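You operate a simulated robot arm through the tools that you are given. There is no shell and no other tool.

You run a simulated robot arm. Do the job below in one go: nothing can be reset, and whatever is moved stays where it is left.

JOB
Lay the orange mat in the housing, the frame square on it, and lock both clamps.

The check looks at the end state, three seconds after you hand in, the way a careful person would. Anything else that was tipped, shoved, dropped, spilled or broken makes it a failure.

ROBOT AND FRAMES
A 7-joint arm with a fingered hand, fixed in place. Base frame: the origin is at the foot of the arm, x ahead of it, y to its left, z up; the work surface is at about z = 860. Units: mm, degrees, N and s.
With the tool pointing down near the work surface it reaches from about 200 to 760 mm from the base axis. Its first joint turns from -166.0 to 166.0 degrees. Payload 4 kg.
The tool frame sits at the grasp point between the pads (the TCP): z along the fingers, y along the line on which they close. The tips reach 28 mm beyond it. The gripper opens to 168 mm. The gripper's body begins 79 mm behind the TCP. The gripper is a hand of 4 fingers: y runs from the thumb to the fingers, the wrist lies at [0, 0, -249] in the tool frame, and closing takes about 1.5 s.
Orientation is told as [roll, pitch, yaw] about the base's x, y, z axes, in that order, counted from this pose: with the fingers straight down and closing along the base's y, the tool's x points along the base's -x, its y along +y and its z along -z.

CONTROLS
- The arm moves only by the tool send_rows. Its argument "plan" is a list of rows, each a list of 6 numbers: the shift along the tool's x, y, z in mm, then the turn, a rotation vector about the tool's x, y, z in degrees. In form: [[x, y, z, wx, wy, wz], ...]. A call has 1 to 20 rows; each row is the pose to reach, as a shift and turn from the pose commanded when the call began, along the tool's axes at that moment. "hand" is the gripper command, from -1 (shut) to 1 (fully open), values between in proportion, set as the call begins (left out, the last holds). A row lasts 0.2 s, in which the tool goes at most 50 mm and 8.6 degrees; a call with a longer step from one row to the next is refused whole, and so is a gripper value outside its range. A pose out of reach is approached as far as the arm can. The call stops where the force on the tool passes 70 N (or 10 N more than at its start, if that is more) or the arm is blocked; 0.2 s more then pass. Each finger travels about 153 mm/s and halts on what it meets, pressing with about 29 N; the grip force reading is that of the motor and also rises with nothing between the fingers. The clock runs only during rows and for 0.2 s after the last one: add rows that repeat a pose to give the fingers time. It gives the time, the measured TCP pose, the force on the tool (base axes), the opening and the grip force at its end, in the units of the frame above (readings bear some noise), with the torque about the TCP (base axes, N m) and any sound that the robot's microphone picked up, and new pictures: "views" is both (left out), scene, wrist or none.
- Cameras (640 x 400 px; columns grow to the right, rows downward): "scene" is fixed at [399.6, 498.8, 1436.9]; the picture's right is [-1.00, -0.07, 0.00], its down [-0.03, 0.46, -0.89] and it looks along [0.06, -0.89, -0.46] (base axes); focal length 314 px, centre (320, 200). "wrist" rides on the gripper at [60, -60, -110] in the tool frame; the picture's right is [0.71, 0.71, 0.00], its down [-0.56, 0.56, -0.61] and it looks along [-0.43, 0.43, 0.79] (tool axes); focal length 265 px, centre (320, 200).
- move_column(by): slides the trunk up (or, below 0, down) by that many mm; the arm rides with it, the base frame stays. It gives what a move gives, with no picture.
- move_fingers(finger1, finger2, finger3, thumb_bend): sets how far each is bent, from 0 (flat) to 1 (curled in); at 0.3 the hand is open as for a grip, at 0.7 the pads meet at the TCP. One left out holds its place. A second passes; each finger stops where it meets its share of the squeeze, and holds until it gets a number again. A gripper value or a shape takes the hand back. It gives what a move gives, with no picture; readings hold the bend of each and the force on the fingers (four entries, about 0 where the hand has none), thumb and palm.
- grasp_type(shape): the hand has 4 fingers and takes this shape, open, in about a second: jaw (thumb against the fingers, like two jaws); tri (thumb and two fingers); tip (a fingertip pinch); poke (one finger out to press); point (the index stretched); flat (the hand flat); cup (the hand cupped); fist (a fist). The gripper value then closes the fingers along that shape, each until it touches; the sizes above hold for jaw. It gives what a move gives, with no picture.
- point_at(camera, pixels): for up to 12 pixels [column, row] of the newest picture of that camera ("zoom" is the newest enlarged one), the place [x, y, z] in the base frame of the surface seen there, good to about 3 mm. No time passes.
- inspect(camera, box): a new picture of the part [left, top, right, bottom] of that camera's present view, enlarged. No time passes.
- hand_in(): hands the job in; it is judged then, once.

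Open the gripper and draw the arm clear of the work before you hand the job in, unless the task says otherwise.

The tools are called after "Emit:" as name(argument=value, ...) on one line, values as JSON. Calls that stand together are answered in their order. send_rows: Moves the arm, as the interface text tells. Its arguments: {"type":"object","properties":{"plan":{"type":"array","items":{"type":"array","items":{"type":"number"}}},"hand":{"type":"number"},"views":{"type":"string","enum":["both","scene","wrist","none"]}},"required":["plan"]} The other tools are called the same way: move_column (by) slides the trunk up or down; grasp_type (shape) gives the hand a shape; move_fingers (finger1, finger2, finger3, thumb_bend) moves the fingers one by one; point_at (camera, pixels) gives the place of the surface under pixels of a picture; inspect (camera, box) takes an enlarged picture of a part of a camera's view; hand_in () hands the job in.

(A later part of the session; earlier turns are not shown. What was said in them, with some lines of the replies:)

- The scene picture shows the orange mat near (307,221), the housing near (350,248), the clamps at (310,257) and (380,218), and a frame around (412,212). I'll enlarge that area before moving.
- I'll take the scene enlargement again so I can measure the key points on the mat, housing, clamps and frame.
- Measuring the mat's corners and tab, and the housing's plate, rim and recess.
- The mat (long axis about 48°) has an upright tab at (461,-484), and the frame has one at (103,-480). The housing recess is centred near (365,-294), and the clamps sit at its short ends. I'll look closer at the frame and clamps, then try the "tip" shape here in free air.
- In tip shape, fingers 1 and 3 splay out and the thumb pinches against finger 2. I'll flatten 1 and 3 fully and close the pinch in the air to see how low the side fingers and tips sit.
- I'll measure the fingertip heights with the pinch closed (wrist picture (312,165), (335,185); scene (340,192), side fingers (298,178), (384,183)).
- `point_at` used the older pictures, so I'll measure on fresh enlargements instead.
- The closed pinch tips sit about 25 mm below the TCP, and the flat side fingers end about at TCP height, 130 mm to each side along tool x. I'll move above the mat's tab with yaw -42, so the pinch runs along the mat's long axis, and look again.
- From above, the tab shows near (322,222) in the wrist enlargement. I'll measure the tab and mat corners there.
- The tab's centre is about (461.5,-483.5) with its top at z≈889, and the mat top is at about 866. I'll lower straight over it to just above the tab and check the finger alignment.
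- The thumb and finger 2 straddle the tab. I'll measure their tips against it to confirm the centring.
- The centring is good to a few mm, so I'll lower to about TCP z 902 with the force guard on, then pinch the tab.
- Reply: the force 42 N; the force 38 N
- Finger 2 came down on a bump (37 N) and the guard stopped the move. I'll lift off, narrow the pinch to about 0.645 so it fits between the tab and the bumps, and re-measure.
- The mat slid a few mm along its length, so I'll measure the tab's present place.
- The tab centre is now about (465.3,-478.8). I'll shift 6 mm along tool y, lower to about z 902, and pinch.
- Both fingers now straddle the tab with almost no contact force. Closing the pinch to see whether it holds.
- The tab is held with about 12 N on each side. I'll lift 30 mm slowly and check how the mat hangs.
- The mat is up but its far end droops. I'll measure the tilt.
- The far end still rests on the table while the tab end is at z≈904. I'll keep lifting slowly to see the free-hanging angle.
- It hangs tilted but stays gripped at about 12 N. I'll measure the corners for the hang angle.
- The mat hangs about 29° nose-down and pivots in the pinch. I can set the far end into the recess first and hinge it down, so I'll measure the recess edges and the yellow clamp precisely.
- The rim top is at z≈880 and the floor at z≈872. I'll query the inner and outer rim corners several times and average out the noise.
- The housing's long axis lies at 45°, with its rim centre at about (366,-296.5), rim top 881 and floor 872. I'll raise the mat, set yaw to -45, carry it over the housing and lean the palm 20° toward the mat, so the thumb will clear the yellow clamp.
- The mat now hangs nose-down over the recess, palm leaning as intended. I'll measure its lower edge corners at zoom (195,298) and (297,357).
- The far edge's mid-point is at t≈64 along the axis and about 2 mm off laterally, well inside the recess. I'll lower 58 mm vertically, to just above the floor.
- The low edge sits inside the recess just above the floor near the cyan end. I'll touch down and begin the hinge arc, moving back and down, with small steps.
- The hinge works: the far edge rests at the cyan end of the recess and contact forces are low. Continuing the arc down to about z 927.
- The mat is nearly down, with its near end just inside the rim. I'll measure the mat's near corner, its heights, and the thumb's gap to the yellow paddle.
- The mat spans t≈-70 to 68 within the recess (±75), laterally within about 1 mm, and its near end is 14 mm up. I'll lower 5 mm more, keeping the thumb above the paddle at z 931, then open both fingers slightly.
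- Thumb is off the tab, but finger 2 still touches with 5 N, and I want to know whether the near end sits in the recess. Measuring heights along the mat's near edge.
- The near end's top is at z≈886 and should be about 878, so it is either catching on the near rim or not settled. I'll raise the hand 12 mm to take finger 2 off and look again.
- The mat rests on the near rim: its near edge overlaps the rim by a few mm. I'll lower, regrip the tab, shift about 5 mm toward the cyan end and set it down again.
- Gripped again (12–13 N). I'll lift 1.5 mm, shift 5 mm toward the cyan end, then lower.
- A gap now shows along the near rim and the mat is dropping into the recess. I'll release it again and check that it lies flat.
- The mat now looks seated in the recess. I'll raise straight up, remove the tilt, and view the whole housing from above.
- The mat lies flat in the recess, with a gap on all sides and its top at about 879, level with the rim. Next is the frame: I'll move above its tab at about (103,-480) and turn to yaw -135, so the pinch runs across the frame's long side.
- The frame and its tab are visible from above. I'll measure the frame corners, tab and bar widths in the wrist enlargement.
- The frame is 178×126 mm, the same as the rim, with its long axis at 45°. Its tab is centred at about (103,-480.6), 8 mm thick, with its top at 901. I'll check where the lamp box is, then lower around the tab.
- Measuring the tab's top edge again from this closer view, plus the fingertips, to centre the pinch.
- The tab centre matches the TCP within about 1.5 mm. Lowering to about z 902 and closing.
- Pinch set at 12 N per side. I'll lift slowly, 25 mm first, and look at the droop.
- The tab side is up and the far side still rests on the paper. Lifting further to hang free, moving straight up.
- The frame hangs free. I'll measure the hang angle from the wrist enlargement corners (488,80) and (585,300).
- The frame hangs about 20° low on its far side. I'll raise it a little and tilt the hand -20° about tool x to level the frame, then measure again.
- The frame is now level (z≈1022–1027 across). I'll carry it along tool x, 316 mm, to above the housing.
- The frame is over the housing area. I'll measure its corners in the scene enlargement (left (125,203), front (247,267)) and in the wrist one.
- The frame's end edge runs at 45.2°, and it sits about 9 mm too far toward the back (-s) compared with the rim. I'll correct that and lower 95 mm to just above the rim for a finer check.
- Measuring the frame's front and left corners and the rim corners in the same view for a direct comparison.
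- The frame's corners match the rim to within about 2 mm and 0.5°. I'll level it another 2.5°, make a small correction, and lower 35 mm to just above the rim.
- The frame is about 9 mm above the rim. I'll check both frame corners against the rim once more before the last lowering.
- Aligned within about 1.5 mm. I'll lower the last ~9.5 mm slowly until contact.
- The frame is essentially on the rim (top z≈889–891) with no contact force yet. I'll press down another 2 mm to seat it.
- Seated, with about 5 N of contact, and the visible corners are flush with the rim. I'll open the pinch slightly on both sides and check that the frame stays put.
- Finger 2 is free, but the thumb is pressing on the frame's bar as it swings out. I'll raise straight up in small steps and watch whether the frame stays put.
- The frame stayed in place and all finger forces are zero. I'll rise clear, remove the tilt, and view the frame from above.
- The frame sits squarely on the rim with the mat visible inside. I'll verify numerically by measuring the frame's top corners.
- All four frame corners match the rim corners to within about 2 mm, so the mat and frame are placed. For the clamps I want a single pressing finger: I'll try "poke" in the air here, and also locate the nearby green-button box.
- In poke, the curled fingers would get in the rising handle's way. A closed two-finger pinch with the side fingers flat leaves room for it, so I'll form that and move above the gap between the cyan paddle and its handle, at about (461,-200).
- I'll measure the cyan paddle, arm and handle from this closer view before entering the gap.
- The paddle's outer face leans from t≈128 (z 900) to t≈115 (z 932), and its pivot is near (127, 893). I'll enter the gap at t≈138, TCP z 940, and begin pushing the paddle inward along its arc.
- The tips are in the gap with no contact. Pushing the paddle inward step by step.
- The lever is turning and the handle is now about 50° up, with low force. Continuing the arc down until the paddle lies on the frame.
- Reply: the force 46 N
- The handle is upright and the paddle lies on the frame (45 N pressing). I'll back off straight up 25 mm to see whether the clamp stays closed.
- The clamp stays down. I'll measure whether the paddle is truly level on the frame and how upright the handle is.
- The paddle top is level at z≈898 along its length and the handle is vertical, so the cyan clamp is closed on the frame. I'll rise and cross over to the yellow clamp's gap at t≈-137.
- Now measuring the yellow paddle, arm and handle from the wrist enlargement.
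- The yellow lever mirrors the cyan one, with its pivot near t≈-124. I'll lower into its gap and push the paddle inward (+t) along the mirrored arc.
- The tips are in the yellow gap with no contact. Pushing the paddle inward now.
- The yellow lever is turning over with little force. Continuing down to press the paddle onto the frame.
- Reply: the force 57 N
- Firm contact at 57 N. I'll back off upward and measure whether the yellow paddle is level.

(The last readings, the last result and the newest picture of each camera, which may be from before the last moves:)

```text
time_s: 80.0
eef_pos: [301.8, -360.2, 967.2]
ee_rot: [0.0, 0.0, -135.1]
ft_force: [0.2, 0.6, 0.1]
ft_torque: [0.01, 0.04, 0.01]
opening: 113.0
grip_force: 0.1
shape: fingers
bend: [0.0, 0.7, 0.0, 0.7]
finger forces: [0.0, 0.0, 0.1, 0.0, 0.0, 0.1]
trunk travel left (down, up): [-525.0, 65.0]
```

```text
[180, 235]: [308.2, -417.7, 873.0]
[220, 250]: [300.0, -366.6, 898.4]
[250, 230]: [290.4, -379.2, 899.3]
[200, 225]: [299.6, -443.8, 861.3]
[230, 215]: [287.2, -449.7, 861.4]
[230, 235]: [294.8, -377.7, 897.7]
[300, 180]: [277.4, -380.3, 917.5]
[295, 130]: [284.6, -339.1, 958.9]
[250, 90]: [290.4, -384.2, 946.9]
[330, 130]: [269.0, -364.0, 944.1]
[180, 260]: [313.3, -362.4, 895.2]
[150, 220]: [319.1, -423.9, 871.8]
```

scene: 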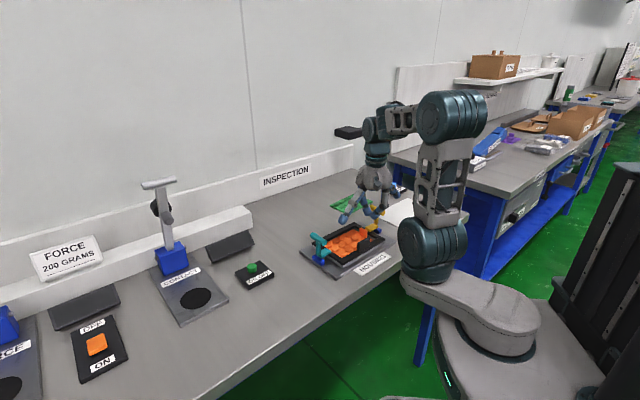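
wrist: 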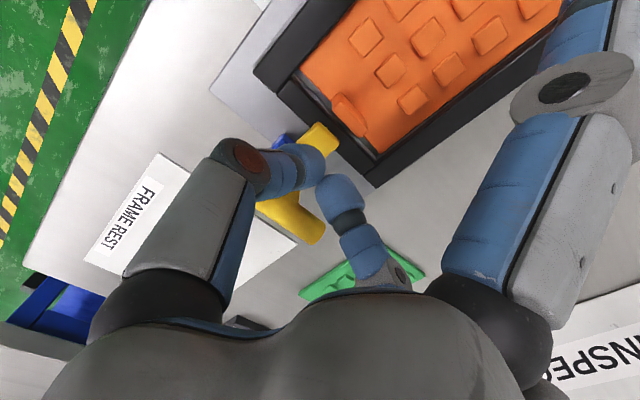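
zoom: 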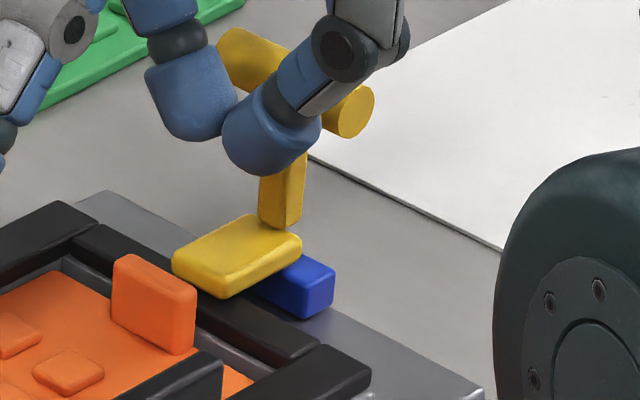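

The yellow paddle reads level at z≈898. I'll rise well clear, draw the arm back, and inspect both clamps fully.

Emit:
send_rows(plan=[[2, 0, -20, 0, 0, 0], [3, 0, -45, 0, 0, 0], [3, 0, -75, 0, 0, 0], [3, 0, -110, 0, 0, 0], [3, 0, -140, 0, 0, 0], [-20, 20, -150, 0, 0, 0], [-55, 45, -150, 0, 0, 0], [-95, 70, -150, 0, 0, 0], [-130, 90, -150, 0, 0, 0], [-150, 100, -150, 0, 0, 0], [-150, 100, -150, 0, 0, 0]])

Emit:
inspect(camera="scene", box=[292, 202, 404, 272])

Emit:
inspect(camera="scene", box=[348, 202, 412, 242])

Emit:
point_at(camera="zoom", pixels=[[220, 245], [220, 245], [250, 228], [265, 225], [200, 262], [280, 215], [280, 160], [280, 160], [245, 60], [345, 110], [300, 85], [290, 200]])

```text
time_s: 82.4
eef_pos: [267.7, -541.5, 1114.5]
ee_rot: [-0.1, 0.0, -135.0]
ft_force: [0.5, 0.7, -0.4]
ft_torque: [-0.03, -0.01, -0.01]
opening: 113.0
grip_force: 0.1
shape: fingers
bend: [0.0, 0.7, 0.0, 0.7]
finger forces: [0.0, 0.0, 0.1, 0.0, 0.0, 0.0]
trunk travel left (down, up): [-525.0, 65.0]
```

scene: 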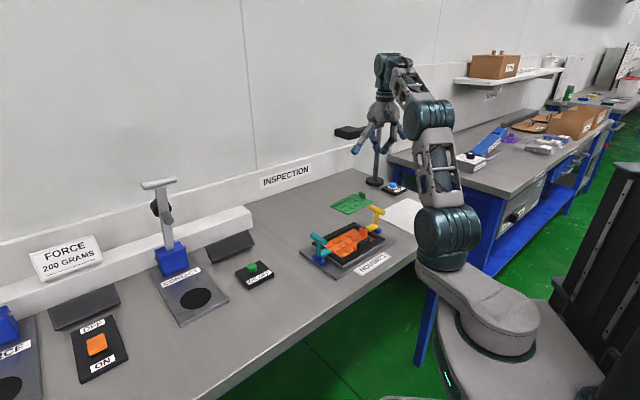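
wrist: 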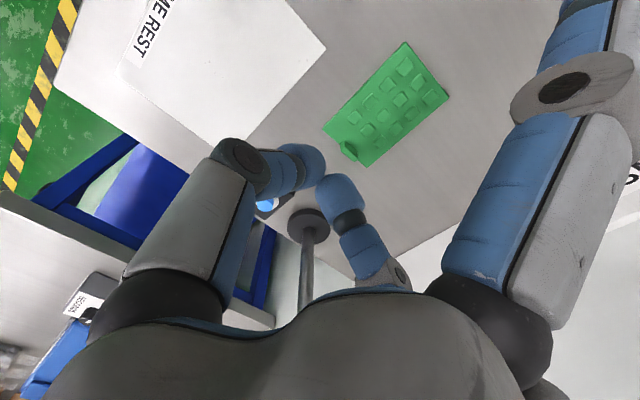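

```text
5.71 times, centred on (348, 237) of scene
```

zoom: 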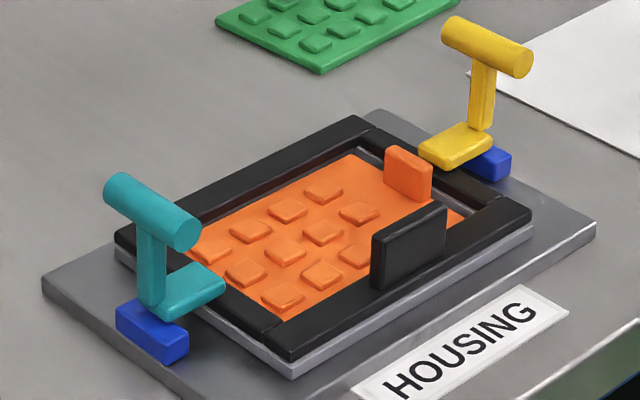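

```text
10.00 times, centred on (380, 222) of scene
```

zoom: 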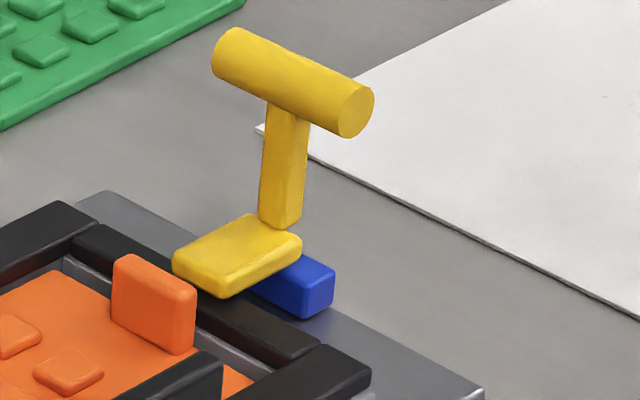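

```text
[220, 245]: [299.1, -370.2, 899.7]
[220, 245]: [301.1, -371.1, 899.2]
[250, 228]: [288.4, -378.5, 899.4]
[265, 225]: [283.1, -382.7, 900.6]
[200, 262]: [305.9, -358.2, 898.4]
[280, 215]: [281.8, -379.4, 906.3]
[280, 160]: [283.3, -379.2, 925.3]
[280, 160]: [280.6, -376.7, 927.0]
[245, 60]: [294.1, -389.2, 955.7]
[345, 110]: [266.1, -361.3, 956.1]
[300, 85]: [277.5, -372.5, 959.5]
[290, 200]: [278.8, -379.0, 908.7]
```

Both handles stand upright and both paddles lie on the frame. A close look at the cyan clamp and a re-check of the frame corners.

Emit:
inspect(camera="scene", box=[300, 226, 364, 266])

Emit:
point_at(camera="zoom", pixels=[[135, 150], [170, 152], [150, 172], [95, 165], [100, 110], [60, 70], [140, 110], [120, 178], [200, 50], [60, 110]])

Emit:
inspect(camera="scene", box=[292, 202, 404, 272])

Emit:
point_at(camera="zoom", pixels=[[120, 237], [120, 237], [120, 237], [292, 349], [292, 349], [292, 349], [526, 214], [526, 214], [526, 214], [360, 120], [360, 120], [360, 120]])

```text
10.00 times, centred on (332, 246) of scene
```

zoom: 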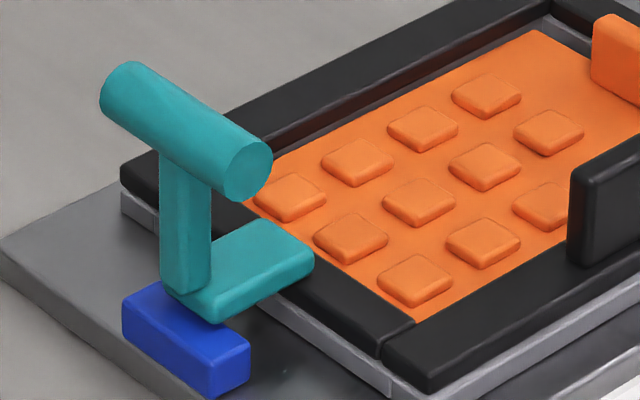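

```text
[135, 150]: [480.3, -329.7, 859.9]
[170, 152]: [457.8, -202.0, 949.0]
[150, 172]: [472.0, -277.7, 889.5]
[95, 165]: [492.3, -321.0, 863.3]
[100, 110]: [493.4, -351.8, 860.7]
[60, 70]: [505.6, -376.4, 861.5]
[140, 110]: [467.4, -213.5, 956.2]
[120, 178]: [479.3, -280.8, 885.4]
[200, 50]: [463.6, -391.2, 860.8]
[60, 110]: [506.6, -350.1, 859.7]
```

```text
5.71 times, centred on (348, 237) of scene
```

zoom: 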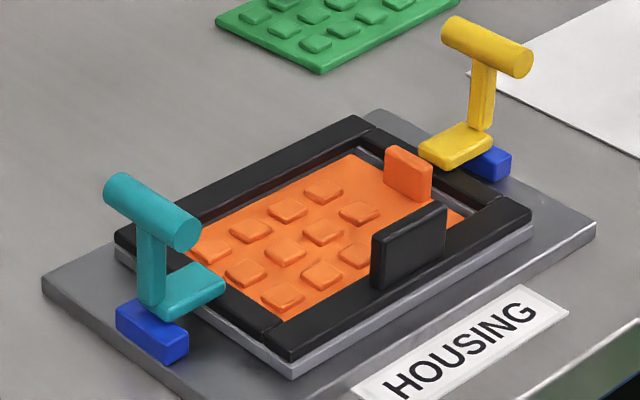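

```text
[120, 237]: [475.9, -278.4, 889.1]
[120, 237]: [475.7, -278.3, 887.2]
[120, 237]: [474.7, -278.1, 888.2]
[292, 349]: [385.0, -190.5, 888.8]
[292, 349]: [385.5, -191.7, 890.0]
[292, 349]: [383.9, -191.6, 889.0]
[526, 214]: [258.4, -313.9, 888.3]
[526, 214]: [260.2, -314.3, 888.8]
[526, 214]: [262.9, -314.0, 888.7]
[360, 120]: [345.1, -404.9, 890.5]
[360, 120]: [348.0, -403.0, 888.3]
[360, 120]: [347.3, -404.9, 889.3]
```

The frame corners are unchanged and flush with the rim, both paddles are down, and nothing else has been disturbed. I'll draw back a little, open the hand, and take a last look.

Emit:
send_rows(plan=[[-10, -20, 0, 0, 0, 0], [-25, -40, 0, 0, 0, 0], [-40, -60, 0, 0, 0, 0], [-40, -60, 0, 0, 0, 0]], views="none")

Emit:
grasp_type(shape="jaw")

Emit:
send_rows(plan=[[0, 0, 0, 0, 0, 0], [0, 0, 0, 0, 0, 0], [0, 0, 0, 0, 0, 0], [0, 0, 0, 0, 0, 0], [0, 0, 0, 0, 0, 0]], hand=1)

Emit:
inspect(camera="scene", box=[292, 182, 436, 272])

```text
time_s: 83.4
eef_pos: [193.5, -525.2, 1114.2]
ee_rot: [0.1, 0.0, -135.0]
ft_force: [-0.7, -0.4, -0.7]
ft_torque: [0.0, 0.02, -0.02]
opening: 113.2
grip_force: 0.0
shape: fingers
bend: [0.0, 0.7, 0.0, 0.7]
finger forces: [0.1, 0.1, 0.0, 0.0, 0.1, 0.0]
trunk travel left (down, up): [-525.0, 65.0]
```

```text
time_s: 84.3
eef_pos: [193.9, -526.2, 1116.6]
ee_rot: [0.0, 0.1, -135.0]
ft_force: [0.4, -0.1, 0.1]
ft_torque: [0.01, 0.0, 0.02]
opening: 167.8
grip_force: 0.1
shape: jaw
bend: [0.3, 0.3, 0.3, 0.3]
finger forces: [0.0, 0.1, 0.1, 0.0, 0.0, 0.0]
trunk travel left (down, up): [-525.0, 65.0]
```

```text
time_s: 85.5
eef_pos: [193.2, -525.5, 1116.2]
ee_rot: [0.0, 0.0, -135.0]
ft_force: [-0.4, 0.9, 0.2]
ft_torque: [0.03, 0.0, 0.03]
opening: 167.9
grip_force: 0.0
shape: jaw
bend: [0.3, 0.3, 0.3, 0.3]
finger forces: [0.0, 0.0, 0.0, 0.0, 0.0, 0.0]
trunk travel left (down, up): [-525.0, 65.0]
```

scene: 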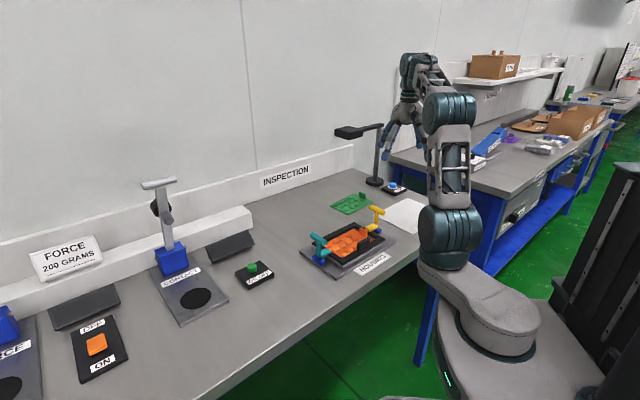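
wrist: 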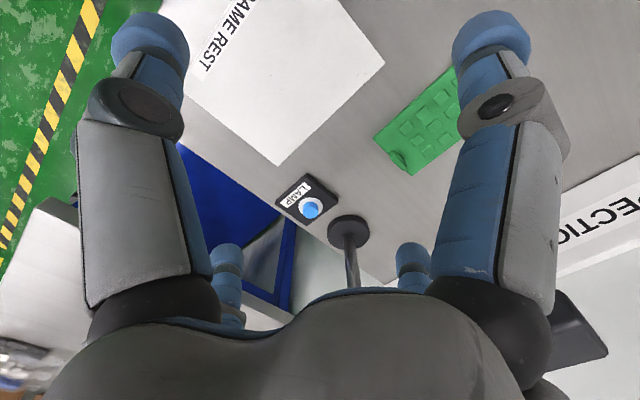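

```text
4.44 times, centred on (364, 227) of scene
```

zoom: 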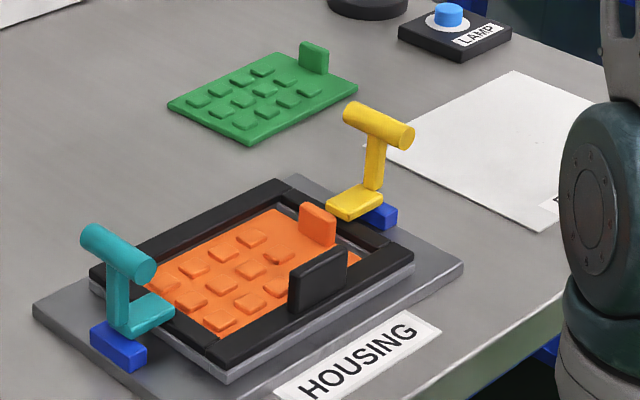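

The final picture shows the orange mat in the recess, the frame square on the rim, and both clamps closed with handles upright. The hand is open and clear, and the green mat and other objects are where they were, so I'm handing in.

Emit:
hand_in()

```text
The job is handed in.
```

The job is done and handed in: the orange mat is in the housing, the frame sits square on it, and both clamps are closed. I don't have the result of the check.

- **Mat:** it lies flat in the recess with its top about level with the rim. It may sit a few mm toward the cyan end.
- **Frame:** all four corners matched the rim corners to within about 3 mm. They had not moved when I checked again after closing the clamps.
- **Clamps:** both paddles lie level on the frame, and both handles stand upright and stayed that way. The microphone reported no click on either one, so I judged them locked by position alone.

Nothing else was moved. On the first try at the mat's tab, a finger pressed on one of its bumps with about 40 N and slid the mat about 5 mm. I saw no damage. The hand is open and clear of the work.
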